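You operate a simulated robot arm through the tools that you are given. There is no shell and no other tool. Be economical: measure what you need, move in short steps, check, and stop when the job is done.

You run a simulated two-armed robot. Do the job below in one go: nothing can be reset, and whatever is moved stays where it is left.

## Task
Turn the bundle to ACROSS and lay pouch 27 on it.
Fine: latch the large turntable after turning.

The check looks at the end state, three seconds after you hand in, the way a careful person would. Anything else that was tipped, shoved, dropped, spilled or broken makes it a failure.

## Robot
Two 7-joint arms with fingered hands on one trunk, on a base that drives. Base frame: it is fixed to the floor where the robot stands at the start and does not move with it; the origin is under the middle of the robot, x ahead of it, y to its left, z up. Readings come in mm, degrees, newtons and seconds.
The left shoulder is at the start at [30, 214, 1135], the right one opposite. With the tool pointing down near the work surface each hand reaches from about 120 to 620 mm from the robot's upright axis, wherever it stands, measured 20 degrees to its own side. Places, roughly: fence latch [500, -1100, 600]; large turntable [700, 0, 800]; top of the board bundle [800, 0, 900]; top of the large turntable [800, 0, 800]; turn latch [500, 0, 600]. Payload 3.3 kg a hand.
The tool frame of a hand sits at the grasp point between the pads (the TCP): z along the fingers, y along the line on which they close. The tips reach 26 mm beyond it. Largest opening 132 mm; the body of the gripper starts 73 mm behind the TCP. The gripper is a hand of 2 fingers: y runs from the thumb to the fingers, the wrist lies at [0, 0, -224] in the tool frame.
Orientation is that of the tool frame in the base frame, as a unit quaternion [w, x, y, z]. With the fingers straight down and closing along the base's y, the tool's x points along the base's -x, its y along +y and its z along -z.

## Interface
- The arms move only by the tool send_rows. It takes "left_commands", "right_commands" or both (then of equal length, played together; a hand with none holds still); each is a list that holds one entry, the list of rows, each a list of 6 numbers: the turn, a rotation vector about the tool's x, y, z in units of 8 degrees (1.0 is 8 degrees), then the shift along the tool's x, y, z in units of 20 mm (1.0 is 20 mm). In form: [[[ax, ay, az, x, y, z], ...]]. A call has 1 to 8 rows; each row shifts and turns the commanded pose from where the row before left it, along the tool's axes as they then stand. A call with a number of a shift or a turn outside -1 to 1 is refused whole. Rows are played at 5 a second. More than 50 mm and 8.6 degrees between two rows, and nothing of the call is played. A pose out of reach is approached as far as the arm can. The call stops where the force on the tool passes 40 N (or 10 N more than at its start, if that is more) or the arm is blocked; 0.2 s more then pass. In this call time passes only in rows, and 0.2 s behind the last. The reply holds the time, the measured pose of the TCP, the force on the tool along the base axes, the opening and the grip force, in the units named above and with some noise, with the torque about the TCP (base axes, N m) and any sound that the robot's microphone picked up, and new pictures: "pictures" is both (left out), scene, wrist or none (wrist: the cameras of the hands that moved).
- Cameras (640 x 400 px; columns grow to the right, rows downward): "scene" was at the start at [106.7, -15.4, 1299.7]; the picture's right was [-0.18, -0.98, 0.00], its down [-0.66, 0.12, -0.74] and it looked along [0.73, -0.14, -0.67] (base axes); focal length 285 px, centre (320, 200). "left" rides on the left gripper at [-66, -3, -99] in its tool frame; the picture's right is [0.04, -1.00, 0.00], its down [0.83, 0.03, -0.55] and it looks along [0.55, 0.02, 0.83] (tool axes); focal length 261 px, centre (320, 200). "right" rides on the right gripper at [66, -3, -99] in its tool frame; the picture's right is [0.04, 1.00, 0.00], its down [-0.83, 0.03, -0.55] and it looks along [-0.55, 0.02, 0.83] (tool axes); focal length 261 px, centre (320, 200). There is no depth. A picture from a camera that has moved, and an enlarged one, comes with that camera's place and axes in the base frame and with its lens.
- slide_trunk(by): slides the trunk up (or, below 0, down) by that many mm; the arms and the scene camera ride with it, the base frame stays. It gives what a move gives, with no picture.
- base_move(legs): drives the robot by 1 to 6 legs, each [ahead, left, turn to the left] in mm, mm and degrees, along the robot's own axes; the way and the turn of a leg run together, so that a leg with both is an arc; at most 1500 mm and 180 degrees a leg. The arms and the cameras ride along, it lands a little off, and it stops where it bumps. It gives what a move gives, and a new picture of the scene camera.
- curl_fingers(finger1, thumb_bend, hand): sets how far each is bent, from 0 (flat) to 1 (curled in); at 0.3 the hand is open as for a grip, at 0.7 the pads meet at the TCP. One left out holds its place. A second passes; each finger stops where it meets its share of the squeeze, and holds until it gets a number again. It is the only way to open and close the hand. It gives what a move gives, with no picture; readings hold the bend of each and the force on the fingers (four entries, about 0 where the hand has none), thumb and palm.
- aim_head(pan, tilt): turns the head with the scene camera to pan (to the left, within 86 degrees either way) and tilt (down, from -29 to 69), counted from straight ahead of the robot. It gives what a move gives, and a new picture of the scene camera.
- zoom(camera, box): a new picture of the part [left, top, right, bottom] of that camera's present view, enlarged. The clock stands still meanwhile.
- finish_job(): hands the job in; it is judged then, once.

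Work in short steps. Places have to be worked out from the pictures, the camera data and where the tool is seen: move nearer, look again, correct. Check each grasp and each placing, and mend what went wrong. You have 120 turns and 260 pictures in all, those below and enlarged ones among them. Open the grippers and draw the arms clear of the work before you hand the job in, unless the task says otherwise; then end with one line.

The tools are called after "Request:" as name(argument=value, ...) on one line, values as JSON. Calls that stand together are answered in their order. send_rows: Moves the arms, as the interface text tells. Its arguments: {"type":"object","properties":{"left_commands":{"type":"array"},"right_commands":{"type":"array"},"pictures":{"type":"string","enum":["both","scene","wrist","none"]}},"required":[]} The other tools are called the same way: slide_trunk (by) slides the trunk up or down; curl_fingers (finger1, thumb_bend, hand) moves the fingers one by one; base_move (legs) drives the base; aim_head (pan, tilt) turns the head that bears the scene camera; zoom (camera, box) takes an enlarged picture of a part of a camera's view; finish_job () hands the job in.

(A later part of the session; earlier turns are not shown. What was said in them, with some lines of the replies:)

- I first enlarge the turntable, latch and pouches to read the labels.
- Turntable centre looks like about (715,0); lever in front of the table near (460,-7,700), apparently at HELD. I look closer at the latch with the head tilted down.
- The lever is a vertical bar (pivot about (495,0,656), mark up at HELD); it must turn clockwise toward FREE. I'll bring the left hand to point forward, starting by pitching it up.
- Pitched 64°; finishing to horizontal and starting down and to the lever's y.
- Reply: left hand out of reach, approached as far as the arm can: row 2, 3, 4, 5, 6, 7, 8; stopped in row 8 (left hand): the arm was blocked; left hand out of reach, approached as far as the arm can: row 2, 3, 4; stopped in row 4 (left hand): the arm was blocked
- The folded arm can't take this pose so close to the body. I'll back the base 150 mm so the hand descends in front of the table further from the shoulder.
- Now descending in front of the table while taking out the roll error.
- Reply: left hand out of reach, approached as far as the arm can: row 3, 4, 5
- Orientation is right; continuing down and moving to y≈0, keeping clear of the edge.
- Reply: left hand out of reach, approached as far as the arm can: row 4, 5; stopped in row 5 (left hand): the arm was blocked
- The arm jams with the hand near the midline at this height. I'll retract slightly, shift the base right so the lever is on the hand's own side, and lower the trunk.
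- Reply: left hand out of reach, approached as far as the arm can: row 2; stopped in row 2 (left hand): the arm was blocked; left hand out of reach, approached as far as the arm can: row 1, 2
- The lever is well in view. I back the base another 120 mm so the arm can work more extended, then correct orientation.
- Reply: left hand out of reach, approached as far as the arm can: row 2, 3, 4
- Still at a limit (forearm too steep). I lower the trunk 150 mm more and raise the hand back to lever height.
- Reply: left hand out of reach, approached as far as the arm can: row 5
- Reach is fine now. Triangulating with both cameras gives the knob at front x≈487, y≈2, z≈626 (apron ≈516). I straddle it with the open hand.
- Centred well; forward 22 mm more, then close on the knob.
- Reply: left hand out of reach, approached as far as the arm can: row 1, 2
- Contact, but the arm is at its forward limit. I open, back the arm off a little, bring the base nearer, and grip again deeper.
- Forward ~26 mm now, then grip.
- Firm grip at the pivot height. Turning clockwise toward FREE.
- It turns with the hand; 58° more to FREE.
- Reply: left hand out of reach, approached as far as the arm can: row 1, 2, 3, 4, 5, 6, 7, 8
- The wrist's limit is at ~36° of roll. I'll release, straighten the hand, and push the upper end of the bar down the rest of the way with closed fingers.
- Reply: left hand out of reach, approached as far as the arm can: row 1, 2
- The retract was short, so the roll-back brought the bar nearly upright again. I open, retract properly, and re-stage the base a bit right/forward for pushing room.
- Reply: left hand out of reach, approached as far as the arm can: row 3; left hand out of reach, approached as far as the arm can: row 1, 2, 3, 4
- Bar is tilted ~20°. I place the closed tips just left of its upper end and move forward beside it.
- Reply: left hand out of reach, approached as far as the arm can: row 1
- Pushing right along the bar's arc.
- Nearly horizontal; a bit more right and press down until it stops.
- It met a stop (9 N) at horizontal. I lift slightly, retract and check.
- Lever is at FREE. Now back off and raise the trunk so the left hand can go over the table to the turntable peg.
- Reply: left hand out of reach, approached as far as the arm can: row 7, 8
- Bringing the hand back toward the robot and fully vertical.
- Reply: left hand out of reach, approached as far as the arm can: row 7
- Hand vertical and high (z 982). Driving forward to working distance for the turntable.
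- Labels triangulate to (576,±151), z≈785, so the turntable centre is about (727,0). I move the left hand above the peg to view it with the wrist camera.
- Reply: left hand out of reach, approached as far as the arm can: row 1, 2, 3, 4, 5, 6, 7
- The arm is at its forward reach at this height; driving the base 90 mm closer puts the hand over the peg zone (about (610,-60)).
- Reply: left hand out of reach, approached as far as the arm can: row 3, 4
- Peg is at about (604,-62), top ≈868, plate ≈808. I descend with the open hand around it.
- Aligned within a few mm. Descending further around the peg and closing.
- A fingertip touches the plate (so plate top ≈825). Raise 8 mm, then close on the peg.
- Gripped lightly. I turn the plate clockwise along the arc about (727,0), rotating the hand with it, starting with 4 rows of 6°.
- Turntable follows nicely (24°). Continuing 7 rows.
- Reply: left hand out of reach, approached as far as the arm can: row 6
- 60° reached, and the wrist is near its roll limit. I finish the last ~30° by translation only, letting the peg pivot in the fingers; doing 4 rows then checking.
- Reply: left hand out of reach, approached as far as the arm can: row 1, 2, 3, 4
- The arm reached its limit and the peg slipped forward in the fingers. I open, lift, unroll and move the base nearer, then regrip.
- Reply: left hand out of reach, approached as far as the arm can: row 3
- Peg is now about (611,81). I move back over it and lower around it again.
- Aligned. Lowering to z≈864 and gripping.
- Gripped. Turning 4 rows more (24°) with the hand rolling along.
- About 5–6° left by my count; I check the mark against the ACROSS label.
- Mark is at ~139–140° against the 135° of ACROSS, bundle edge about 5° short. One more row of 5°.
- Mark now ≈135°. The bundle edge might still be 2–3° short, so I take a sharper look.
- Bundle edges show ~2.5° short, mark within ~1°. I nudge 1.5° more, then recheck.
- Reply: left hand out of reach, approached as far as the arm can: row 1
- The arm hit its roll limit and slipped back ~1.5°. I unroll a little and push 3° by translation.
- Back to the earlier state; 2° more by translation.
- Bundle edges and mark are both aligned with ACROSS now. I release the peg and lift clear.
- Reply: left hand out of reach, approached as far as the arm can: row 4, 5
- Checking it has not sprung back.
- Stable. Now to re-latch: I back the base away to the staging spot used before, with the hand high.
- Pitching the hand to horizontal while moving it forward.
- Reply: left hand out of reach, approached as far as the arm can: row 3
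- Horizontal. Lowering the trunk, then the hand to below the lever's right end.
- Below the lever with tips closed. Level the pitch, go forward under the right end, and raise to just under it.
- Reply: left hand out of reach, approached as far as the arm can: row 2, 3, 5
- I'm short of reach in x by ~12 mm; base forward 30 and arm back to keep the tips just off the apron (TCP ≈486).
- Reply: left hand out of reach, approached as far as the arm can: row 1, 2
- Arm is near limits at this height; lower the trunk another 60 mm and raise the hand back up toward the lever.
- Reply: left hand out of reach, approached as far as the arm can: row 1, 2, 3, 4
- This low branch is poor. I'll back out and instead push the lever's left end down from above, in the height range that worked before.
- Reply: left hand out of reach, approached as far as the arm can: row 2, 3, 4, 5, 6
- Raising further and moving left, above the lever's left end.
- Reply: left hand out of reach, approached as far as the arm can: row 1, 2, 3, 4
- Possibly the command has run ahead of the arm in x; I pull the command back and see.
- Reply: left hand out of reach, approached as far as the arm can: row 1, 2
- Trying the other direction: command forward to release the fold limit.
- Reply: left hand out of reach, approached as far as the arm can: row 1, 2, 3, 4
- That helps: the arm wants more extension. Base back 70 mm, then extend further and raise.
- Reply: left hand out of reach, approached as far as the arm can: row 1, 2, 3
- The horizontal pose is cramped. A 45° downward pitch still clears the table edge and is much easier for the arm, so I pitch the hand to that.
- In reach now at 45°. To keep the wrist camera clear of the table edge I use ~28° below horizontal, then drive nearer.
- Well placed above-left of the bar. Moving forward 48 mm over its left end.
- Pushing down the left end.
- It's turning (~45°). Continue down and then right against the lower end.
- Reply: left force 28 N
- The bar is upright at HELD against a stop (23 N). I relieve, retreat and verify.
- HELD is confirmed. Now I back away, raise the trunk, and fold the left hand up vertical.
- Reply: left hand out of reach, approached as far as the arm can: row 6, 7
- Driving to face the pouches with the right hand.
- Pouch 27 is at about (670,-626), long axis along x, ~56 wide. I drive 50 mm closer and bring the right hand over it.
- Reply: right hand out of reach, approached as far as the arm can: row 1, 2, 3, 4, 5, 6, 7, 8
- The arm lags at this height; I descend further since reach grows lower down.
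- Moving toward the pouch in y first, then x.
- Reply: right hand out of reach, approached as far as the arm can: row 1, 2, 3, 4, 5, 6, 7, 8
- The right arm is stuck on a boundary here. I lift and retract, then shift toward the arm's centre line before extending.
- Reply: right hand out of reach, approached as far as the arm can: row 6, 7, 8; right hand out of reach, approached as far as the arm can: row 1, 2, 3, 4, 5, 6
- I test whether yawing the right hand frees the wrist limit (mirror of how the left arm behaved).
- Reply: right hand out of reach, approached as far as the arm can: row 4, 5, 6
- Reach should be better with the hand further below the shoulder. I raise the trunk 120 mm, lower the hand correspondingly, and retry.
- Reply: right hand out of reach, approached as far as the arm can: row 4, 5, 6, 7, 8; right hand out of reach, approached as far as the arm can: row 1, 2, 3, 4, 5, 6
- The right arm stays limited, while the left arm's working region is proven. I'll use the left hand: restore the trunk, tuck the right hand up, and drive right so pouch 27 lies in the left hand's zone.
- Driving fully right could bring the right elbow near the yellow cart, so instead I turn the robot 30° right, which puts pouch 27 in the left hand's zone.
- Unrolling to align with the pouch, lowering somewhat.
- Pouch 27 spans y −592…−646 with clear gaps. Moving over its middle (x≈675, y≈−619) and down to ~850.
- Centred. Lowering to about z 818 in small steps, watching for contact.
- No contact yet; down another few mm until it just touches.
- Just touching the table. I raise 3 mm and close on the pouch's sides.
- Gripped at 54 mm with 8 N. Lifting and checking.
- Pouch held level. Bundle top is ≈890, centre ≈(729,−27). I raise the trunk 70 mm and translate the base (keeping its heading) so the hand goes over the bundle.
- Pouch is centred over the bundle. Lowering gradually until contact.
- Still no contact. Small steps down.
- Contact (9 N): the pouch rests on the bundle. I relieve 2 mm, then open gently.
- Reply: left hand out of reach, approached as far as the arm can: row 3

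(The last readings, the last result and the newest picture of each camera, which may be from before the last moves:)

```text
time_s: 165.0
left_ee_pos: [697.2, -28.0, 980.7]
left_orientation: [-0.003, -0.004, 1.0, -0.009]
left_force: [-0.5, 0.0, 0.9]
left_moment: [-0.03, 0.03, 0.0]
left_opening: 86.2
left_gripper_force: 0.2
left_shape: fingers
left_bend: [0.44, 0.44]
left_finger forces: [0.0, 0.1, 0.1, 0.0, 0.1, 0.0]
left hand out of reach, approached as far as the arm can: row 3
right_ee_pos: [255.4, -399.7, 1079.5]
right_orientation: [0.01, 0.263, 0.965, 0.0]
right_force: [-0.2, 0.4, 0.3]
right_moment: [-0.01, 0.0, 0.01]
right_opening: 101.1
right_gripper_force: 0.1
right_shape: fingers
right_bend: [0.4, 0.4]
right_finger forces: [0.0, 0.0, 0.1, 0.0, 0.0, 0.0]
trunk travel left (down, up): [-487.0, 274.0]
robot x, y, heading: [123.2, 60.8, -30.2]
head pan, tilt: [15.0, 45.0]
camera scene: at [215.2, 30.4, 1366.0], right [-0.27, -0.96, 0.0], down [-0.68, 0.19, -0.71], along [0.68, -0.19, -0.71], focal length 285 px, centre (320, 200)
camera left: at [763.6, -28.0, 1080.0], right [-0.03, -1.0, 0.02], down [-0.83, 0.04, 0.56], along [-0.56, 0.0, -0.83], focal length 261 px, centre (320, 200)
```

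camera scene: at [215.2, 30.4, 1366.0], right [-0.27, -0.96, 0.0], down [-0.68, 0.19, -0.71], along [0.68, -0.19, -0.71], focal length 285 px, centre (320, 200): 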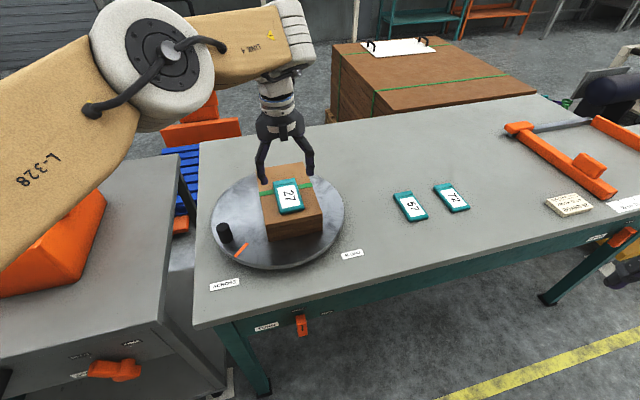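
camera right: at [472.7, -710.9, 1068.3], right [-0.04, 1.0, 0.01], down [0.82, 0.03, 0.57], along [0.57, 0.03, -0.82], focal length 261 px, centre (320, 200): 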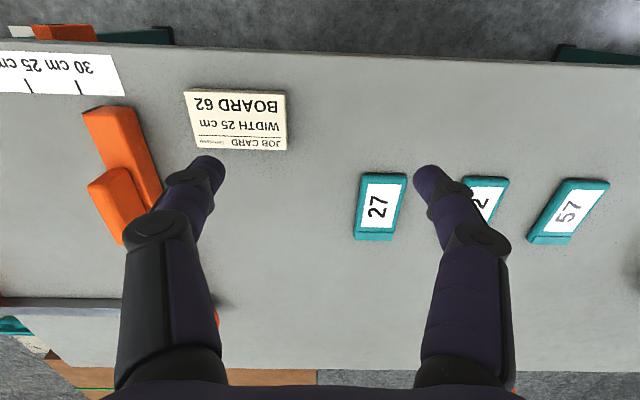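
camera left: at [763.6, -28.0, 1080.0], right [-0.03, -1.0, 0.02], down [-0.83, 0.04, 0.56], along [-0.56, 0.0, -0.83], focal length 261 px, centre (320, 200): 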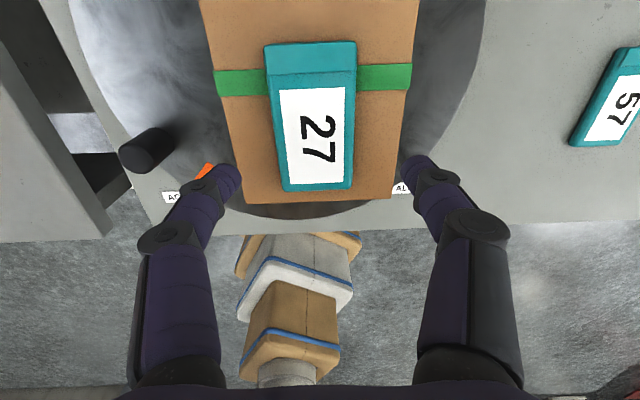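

Pouch 27 lies flat on the bundle. I raise a bit and back straight away from the table, then check everything.

Request:
slide_trunk(by=40)

Request:
base_move(legs=[[-302, -176, 0]])

Request:
curl_fingers(hand="left", finger1=0.3, thumb_bend=0.3)

Request:
curl_fingers(hand="right", finger1=0.3, thumb_bend=0.3)

Request:
aim_head(pan=35, tilt=38)

```text
time_s: 165.9
left_ee_pos: [697.9, -27.1, 1023.8]
left_orientation: [-0.001, -0.003, 1.0, -0.014]
left_force: [0.7, 0.3, 0.1]
left_moment: [0.0, 0.0, 0.0]
left_opening: 86.3
left_gripper_force: 0.1
left_shape: fingers
left_bend: [0.44, 0.44]
left_finger forces: [0.0, 0.1, 0.0, 0.0, 0.1, 0.0]
right_ee_pos: [255.7, -401.2, 1119.0]
right_orientation: [0.009, 0.263, 0.965, 0.0]
right_force: [-0.1, 0.5, -0.2]
right_moment: [0.05, -0.01, -0.02]
right_opening: 100.6
right_gripper_force: 0.0
right_shape: fingers
right_bend: [0.4, 0.4]
right_finger forces: [0.0, 0.1, 0.0, 0.0, 0.0, 0.0]
trunk travel left (down, up): [-527.0, 234.0]
robot x, y, heading: [120.6, 59.1, -30.5]
head pan, tilt: [15.0, 45.0]
```

```text
time_s: 168.2
left_ee_pos: [343.7, -26.5, 1024.1]
left_orientation: [0.0, -0.005, 1.0, -0.014]
left_force: [-0.5, -0.2, 0.6]
left_moment: [-0.02, -0.04, 0.02]
left_opening: 86.0
left_gripper_force: 0.0
left_shape: fingers
left_bend: [0.44, 0.44]
left_finger forces: [0.0, 0.0, 0.0, 0.0, 0.1, 0.0]
right_ee_pos: [-96.6, -401.9, 1118.9]
right_orientation: [0.01, 0.26, 0.965, 0.001]
right_force: [0.1, -0.1, 0.3]
right_moment: [0.01, -0.01, 0.02]
right_opening: 100.7
right_gripper_force: 0.0
right_shape: fingers
right_bend: [0.4, 0.4]
right_finger forces: [0.0, 0.0, 0.1, 0.0, 0.0, 0.0]
trunk travel left (down, up): [-527.0, 234.0]
robot x, y, heading: [-232.3, 60.6, -30.1]
head pan, tilt: [15.0, 45.0]
camera scene: at [-140.8, 30.5, 1406.2], right [-0.26, -0.97, 0.0], down [-0.68, 0.18, -0.71], along [0.68, -0.18, -0.71], focal length 285 px, centre (320, 200)
```

scene: 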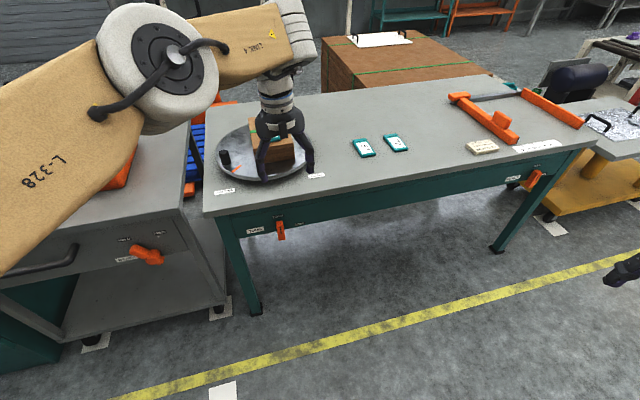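

```text
time_s: 169.2
left_ee_pos: [346.3, -25.5, 1024.2]
left_orientation: [-0.001, -0.006, 1.0, -0.014]
left_force: [0.2, -0.2, -0.7]
left_moment: [0.01, -0.03, 0.0]
left_opening: 132.9
left_gripper_force: 0.0
left_shape: fingers
left_bend: [0.3, 0.3]
left_finger forces: [0.0, 0.0, 0.0, 0.0, 0.0, 0.0]
right_ee_pos: [-94.6, -400.9, 1118.8]
right_orientation: [0.009, 0.261, 0.965, 0.0]
right_force: [0.6, 0.6, 0.7]
right_moment: [0.02, -0.01, 0.0]
right_opening: 101.1
right_gripper_force: 0.0
right_shape: fingers
right_bend: [0.4, 0.4]
right_finger forces: [0.0, 0.0, 0.0, 0.1, 0.0, 0.0]
trunk travel left (down, up): [-527.0, 234.0]
robot x, y, heading: [-229.3, 60.0, -29.9]
head pan, tilt: [15.0, 45.0]
```

```text
time_s: 170.2
left_ee_pos: [344.9, -25.5, 1024.3]
left_orientation: [0.0, -0.006, 1.0, -0.014]
left_force: [-0.2, -0.4, 0.4]
left_moment: [0.03, -0.02, 0.05]
left_opening: 133.2
left_gripper_force: 0.1
left_shape: fingers
left_bend: [0.3, 0.3]
left_finger forces: [0.0, 0.0, 0.0, 0.0, 0.0, 0.0]
right_ee_pos: [-94.3, -400.9, 1119.0]
right_orientation: [0.009, 0.261, 0.965, 0.0]
right_force: [-0.1, 0.0, 0.0]
right_moment: [-0.02, -0.01, -0.02]
right_opening: 133.2
right_gripper_force: 0.1
right_shape: fingers
right_bend: [0.3, 0.3]
right_finger forces: [0.1, 0.1, 0.0, 0.1, 0.0, 0.0]
trunk travel left (down, up): [-527.0, 234.0]
robot x, y, heading: [-227.1, 56.6, -30.0]
head pan, tilt: [15.0, 45.0]
```

```text
time_s: 171.0
left_ee_pos: [344.5, -25.7, 1024.1]
left_orientation: [-0.002, -0.006, 1.0, -0.014]
left_force: [-0.1, 0.5, 1.0]
left_moment: [-0.03, -0.03, 0.01]
left_opening: 133.0
left_gripper_force: 0.0
left_shape: fingers
left_bend: [0.3, 0.3]
left_finger forces: [0.0, 0.0, 0.0, 0.0, 0.0, 0.0]
right_ee_pos: [-93.5, -401.4, 1119.9]
right_orientation: [0.009, 0.261, 0.965, 0.0]
right_force: [0.4, 0.0, 0.0]
right_moment: [-0.02, 0.03, 0.03]
right_opening: 133.0
right_gripper_force: 0.1
right_shape: fingers
right_bend: [0.3, 0.3]
right_finger forces: [0.0, 0.1, 0.1, 0.1, 0.1, 0.0]
trunk travel left (down, up): [-527.0, 234.0]
robot x, y, heading: [-228.9, 60.2, -30.1]
head pan, tilt: [35.0, 38.0]
camera scene: at [-132.2, 58.9, 1416.3], right [0.08, -1.0, 0.0], down [-0.61, -0.05, -0.79], along [0.78, 0.07, -0.62], focal length 285 px, centre (320, 200)
```

scene: 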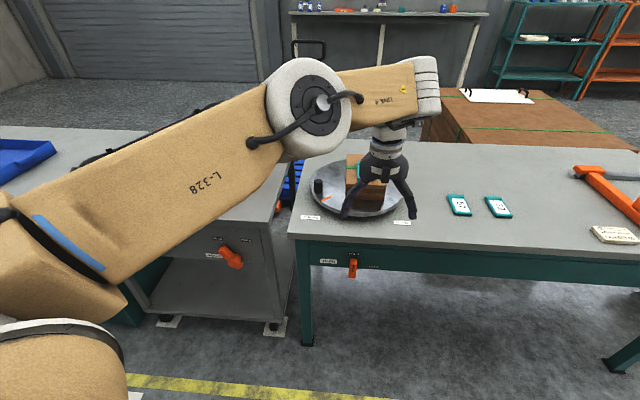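

Request:
zoom(camera="scene", box=[290, 140, 450, 290])

```text
2.67 times, centred on (370, 215) of scene
camera zoom: at [-132.2, 58.9, 1416.3], right [0.08, -1.0, 0.0], down [-0.61, -0.05, -0.79], along [0.78, 0.07, -0.62], focal length 761 px, centre (187, 160)
```

zoom: 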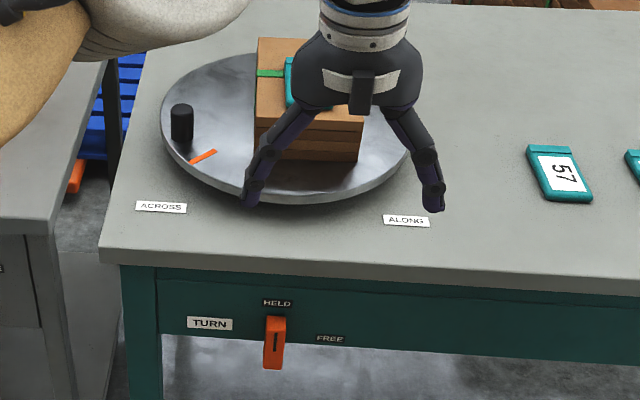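

Lever at HELD, mark at ACROSS. I back off once more to see the whole scene, including the bin.

Request:
base_move(legs=[[-130, -75, 0]])

Request:
aim_head(pan=20, tilt=32)

```text
time_s: 172.4
left_ee_pos: [189.8, -25.4, 1025.9]
left_orientation: [0.0, -0.005, 1.0, -0.013]
left_force: [-0.6, -0.5, -0.4]
left_moment: [-0.01, -0.04, -0.03]
left_opening: 133.0
left_gripper_force: 0.0
left_shape: fingers
left_bend: [0.3, 0.3]
left_finger forces: [0.0, 0.0, 0.0, 0.1, 0.0, 0.1]
right_ee_pos: [-250.1, -399.5, 1119.3]
right_orientation: [0.01, 0.261, 0.965, 0.002]
right_force: [0.3, 0.2, 0.2]
right_moment: [0.02, -0.04, 0.01]
right_opening: 132.9
right_gripper_force: 0.0
right_shape: fingers
right_bend: [0.3, 0.3]
right_finger forces: [0.1, 0.1, 0.0, 0.0, 0.1, 0.1]
trunk travel left (down, up): [-527.0, 234.0]
robot x, y, heading: [-386.0, 60.7, -30.3]
head pan, tilt: [35.0, 38.0]
camera scene: at [-287.5, 60.2, 1416.5], right [0.08, -1.0, 0.0], down [-0.61, -0.05, -0.79], along [0.79, 0.07, -0.61], focal length 285 px, centre (320, 200)
```

scene: 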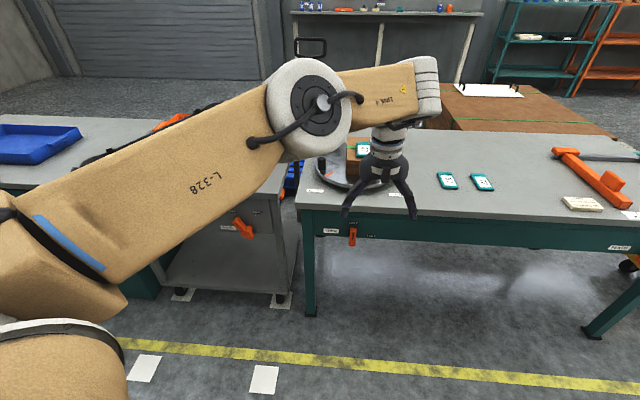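

```text
time_s: 173.1
left_ee_pos: [192.7, -26.0, 1023.5]
left_orientation: [-0.002, -0.005, 1.0, -0.014]
left_force: [-0.2, 0.5, 0.3]
left_moment: [-0.01, -0.03, -0.02]
left_opening: 133.2
left_gripper_force: 0.1
left_shape: fingers
left_bend: [0.3, 0.3]
left_finger forces: [0.0, 0.0, 0.0, 0.0, 0.0, 0.1]
right_ee_pos: [-249.0, -400.9, 1118.5]
right_orientation: [0.01, 0.262, 0.965, 0.0]
right_force: [0.0, -1.2, 0.3]
right_moment: [0.02, 0.0, 0.04]
right_opening: 132.9
right_gripper_force: 0.0
right_shape: fingers
right_bend: [0.3, 0.3]
right_finger forces: [0.1, 0.0, 0.0, 0.0, 0.0, 0.1]
trunk travel left (down, up): [-527.0, 234.0]
robot x, y, heading: [-382.9, 58.0, -30.2]
head pan, tilt: [20.0, 32.0]
camera scene: at [-283.4, 37.2, 1425.5], right [-0.18, -0.98, 0.0], down [-0.52, 0.09, -0.85], along [0.83, -0.15, -0.53], focal length 285 px, centre (320, 200)
```

scene: 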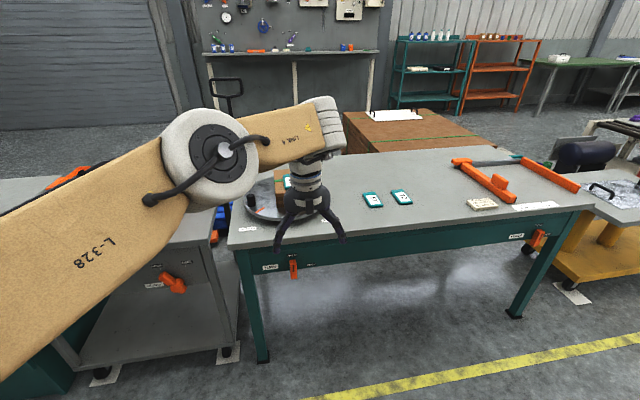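

Nothing in view is disturbed. The pouch is on the bundle, the turntable is at ACROSS with its latch at HELD, and the hands are open and clear, so I hand in.

Request:
finish_job()

```text
The job is handed in.
```

The bundle is turned to ACROSS, the turntable's TURN latch is back at HELD, and pouch 27 lies flat on the bundle. Both hands are open and clear of the work. The arm hid most of the orange bin in the last pictures, so I could not recheck it at the end.
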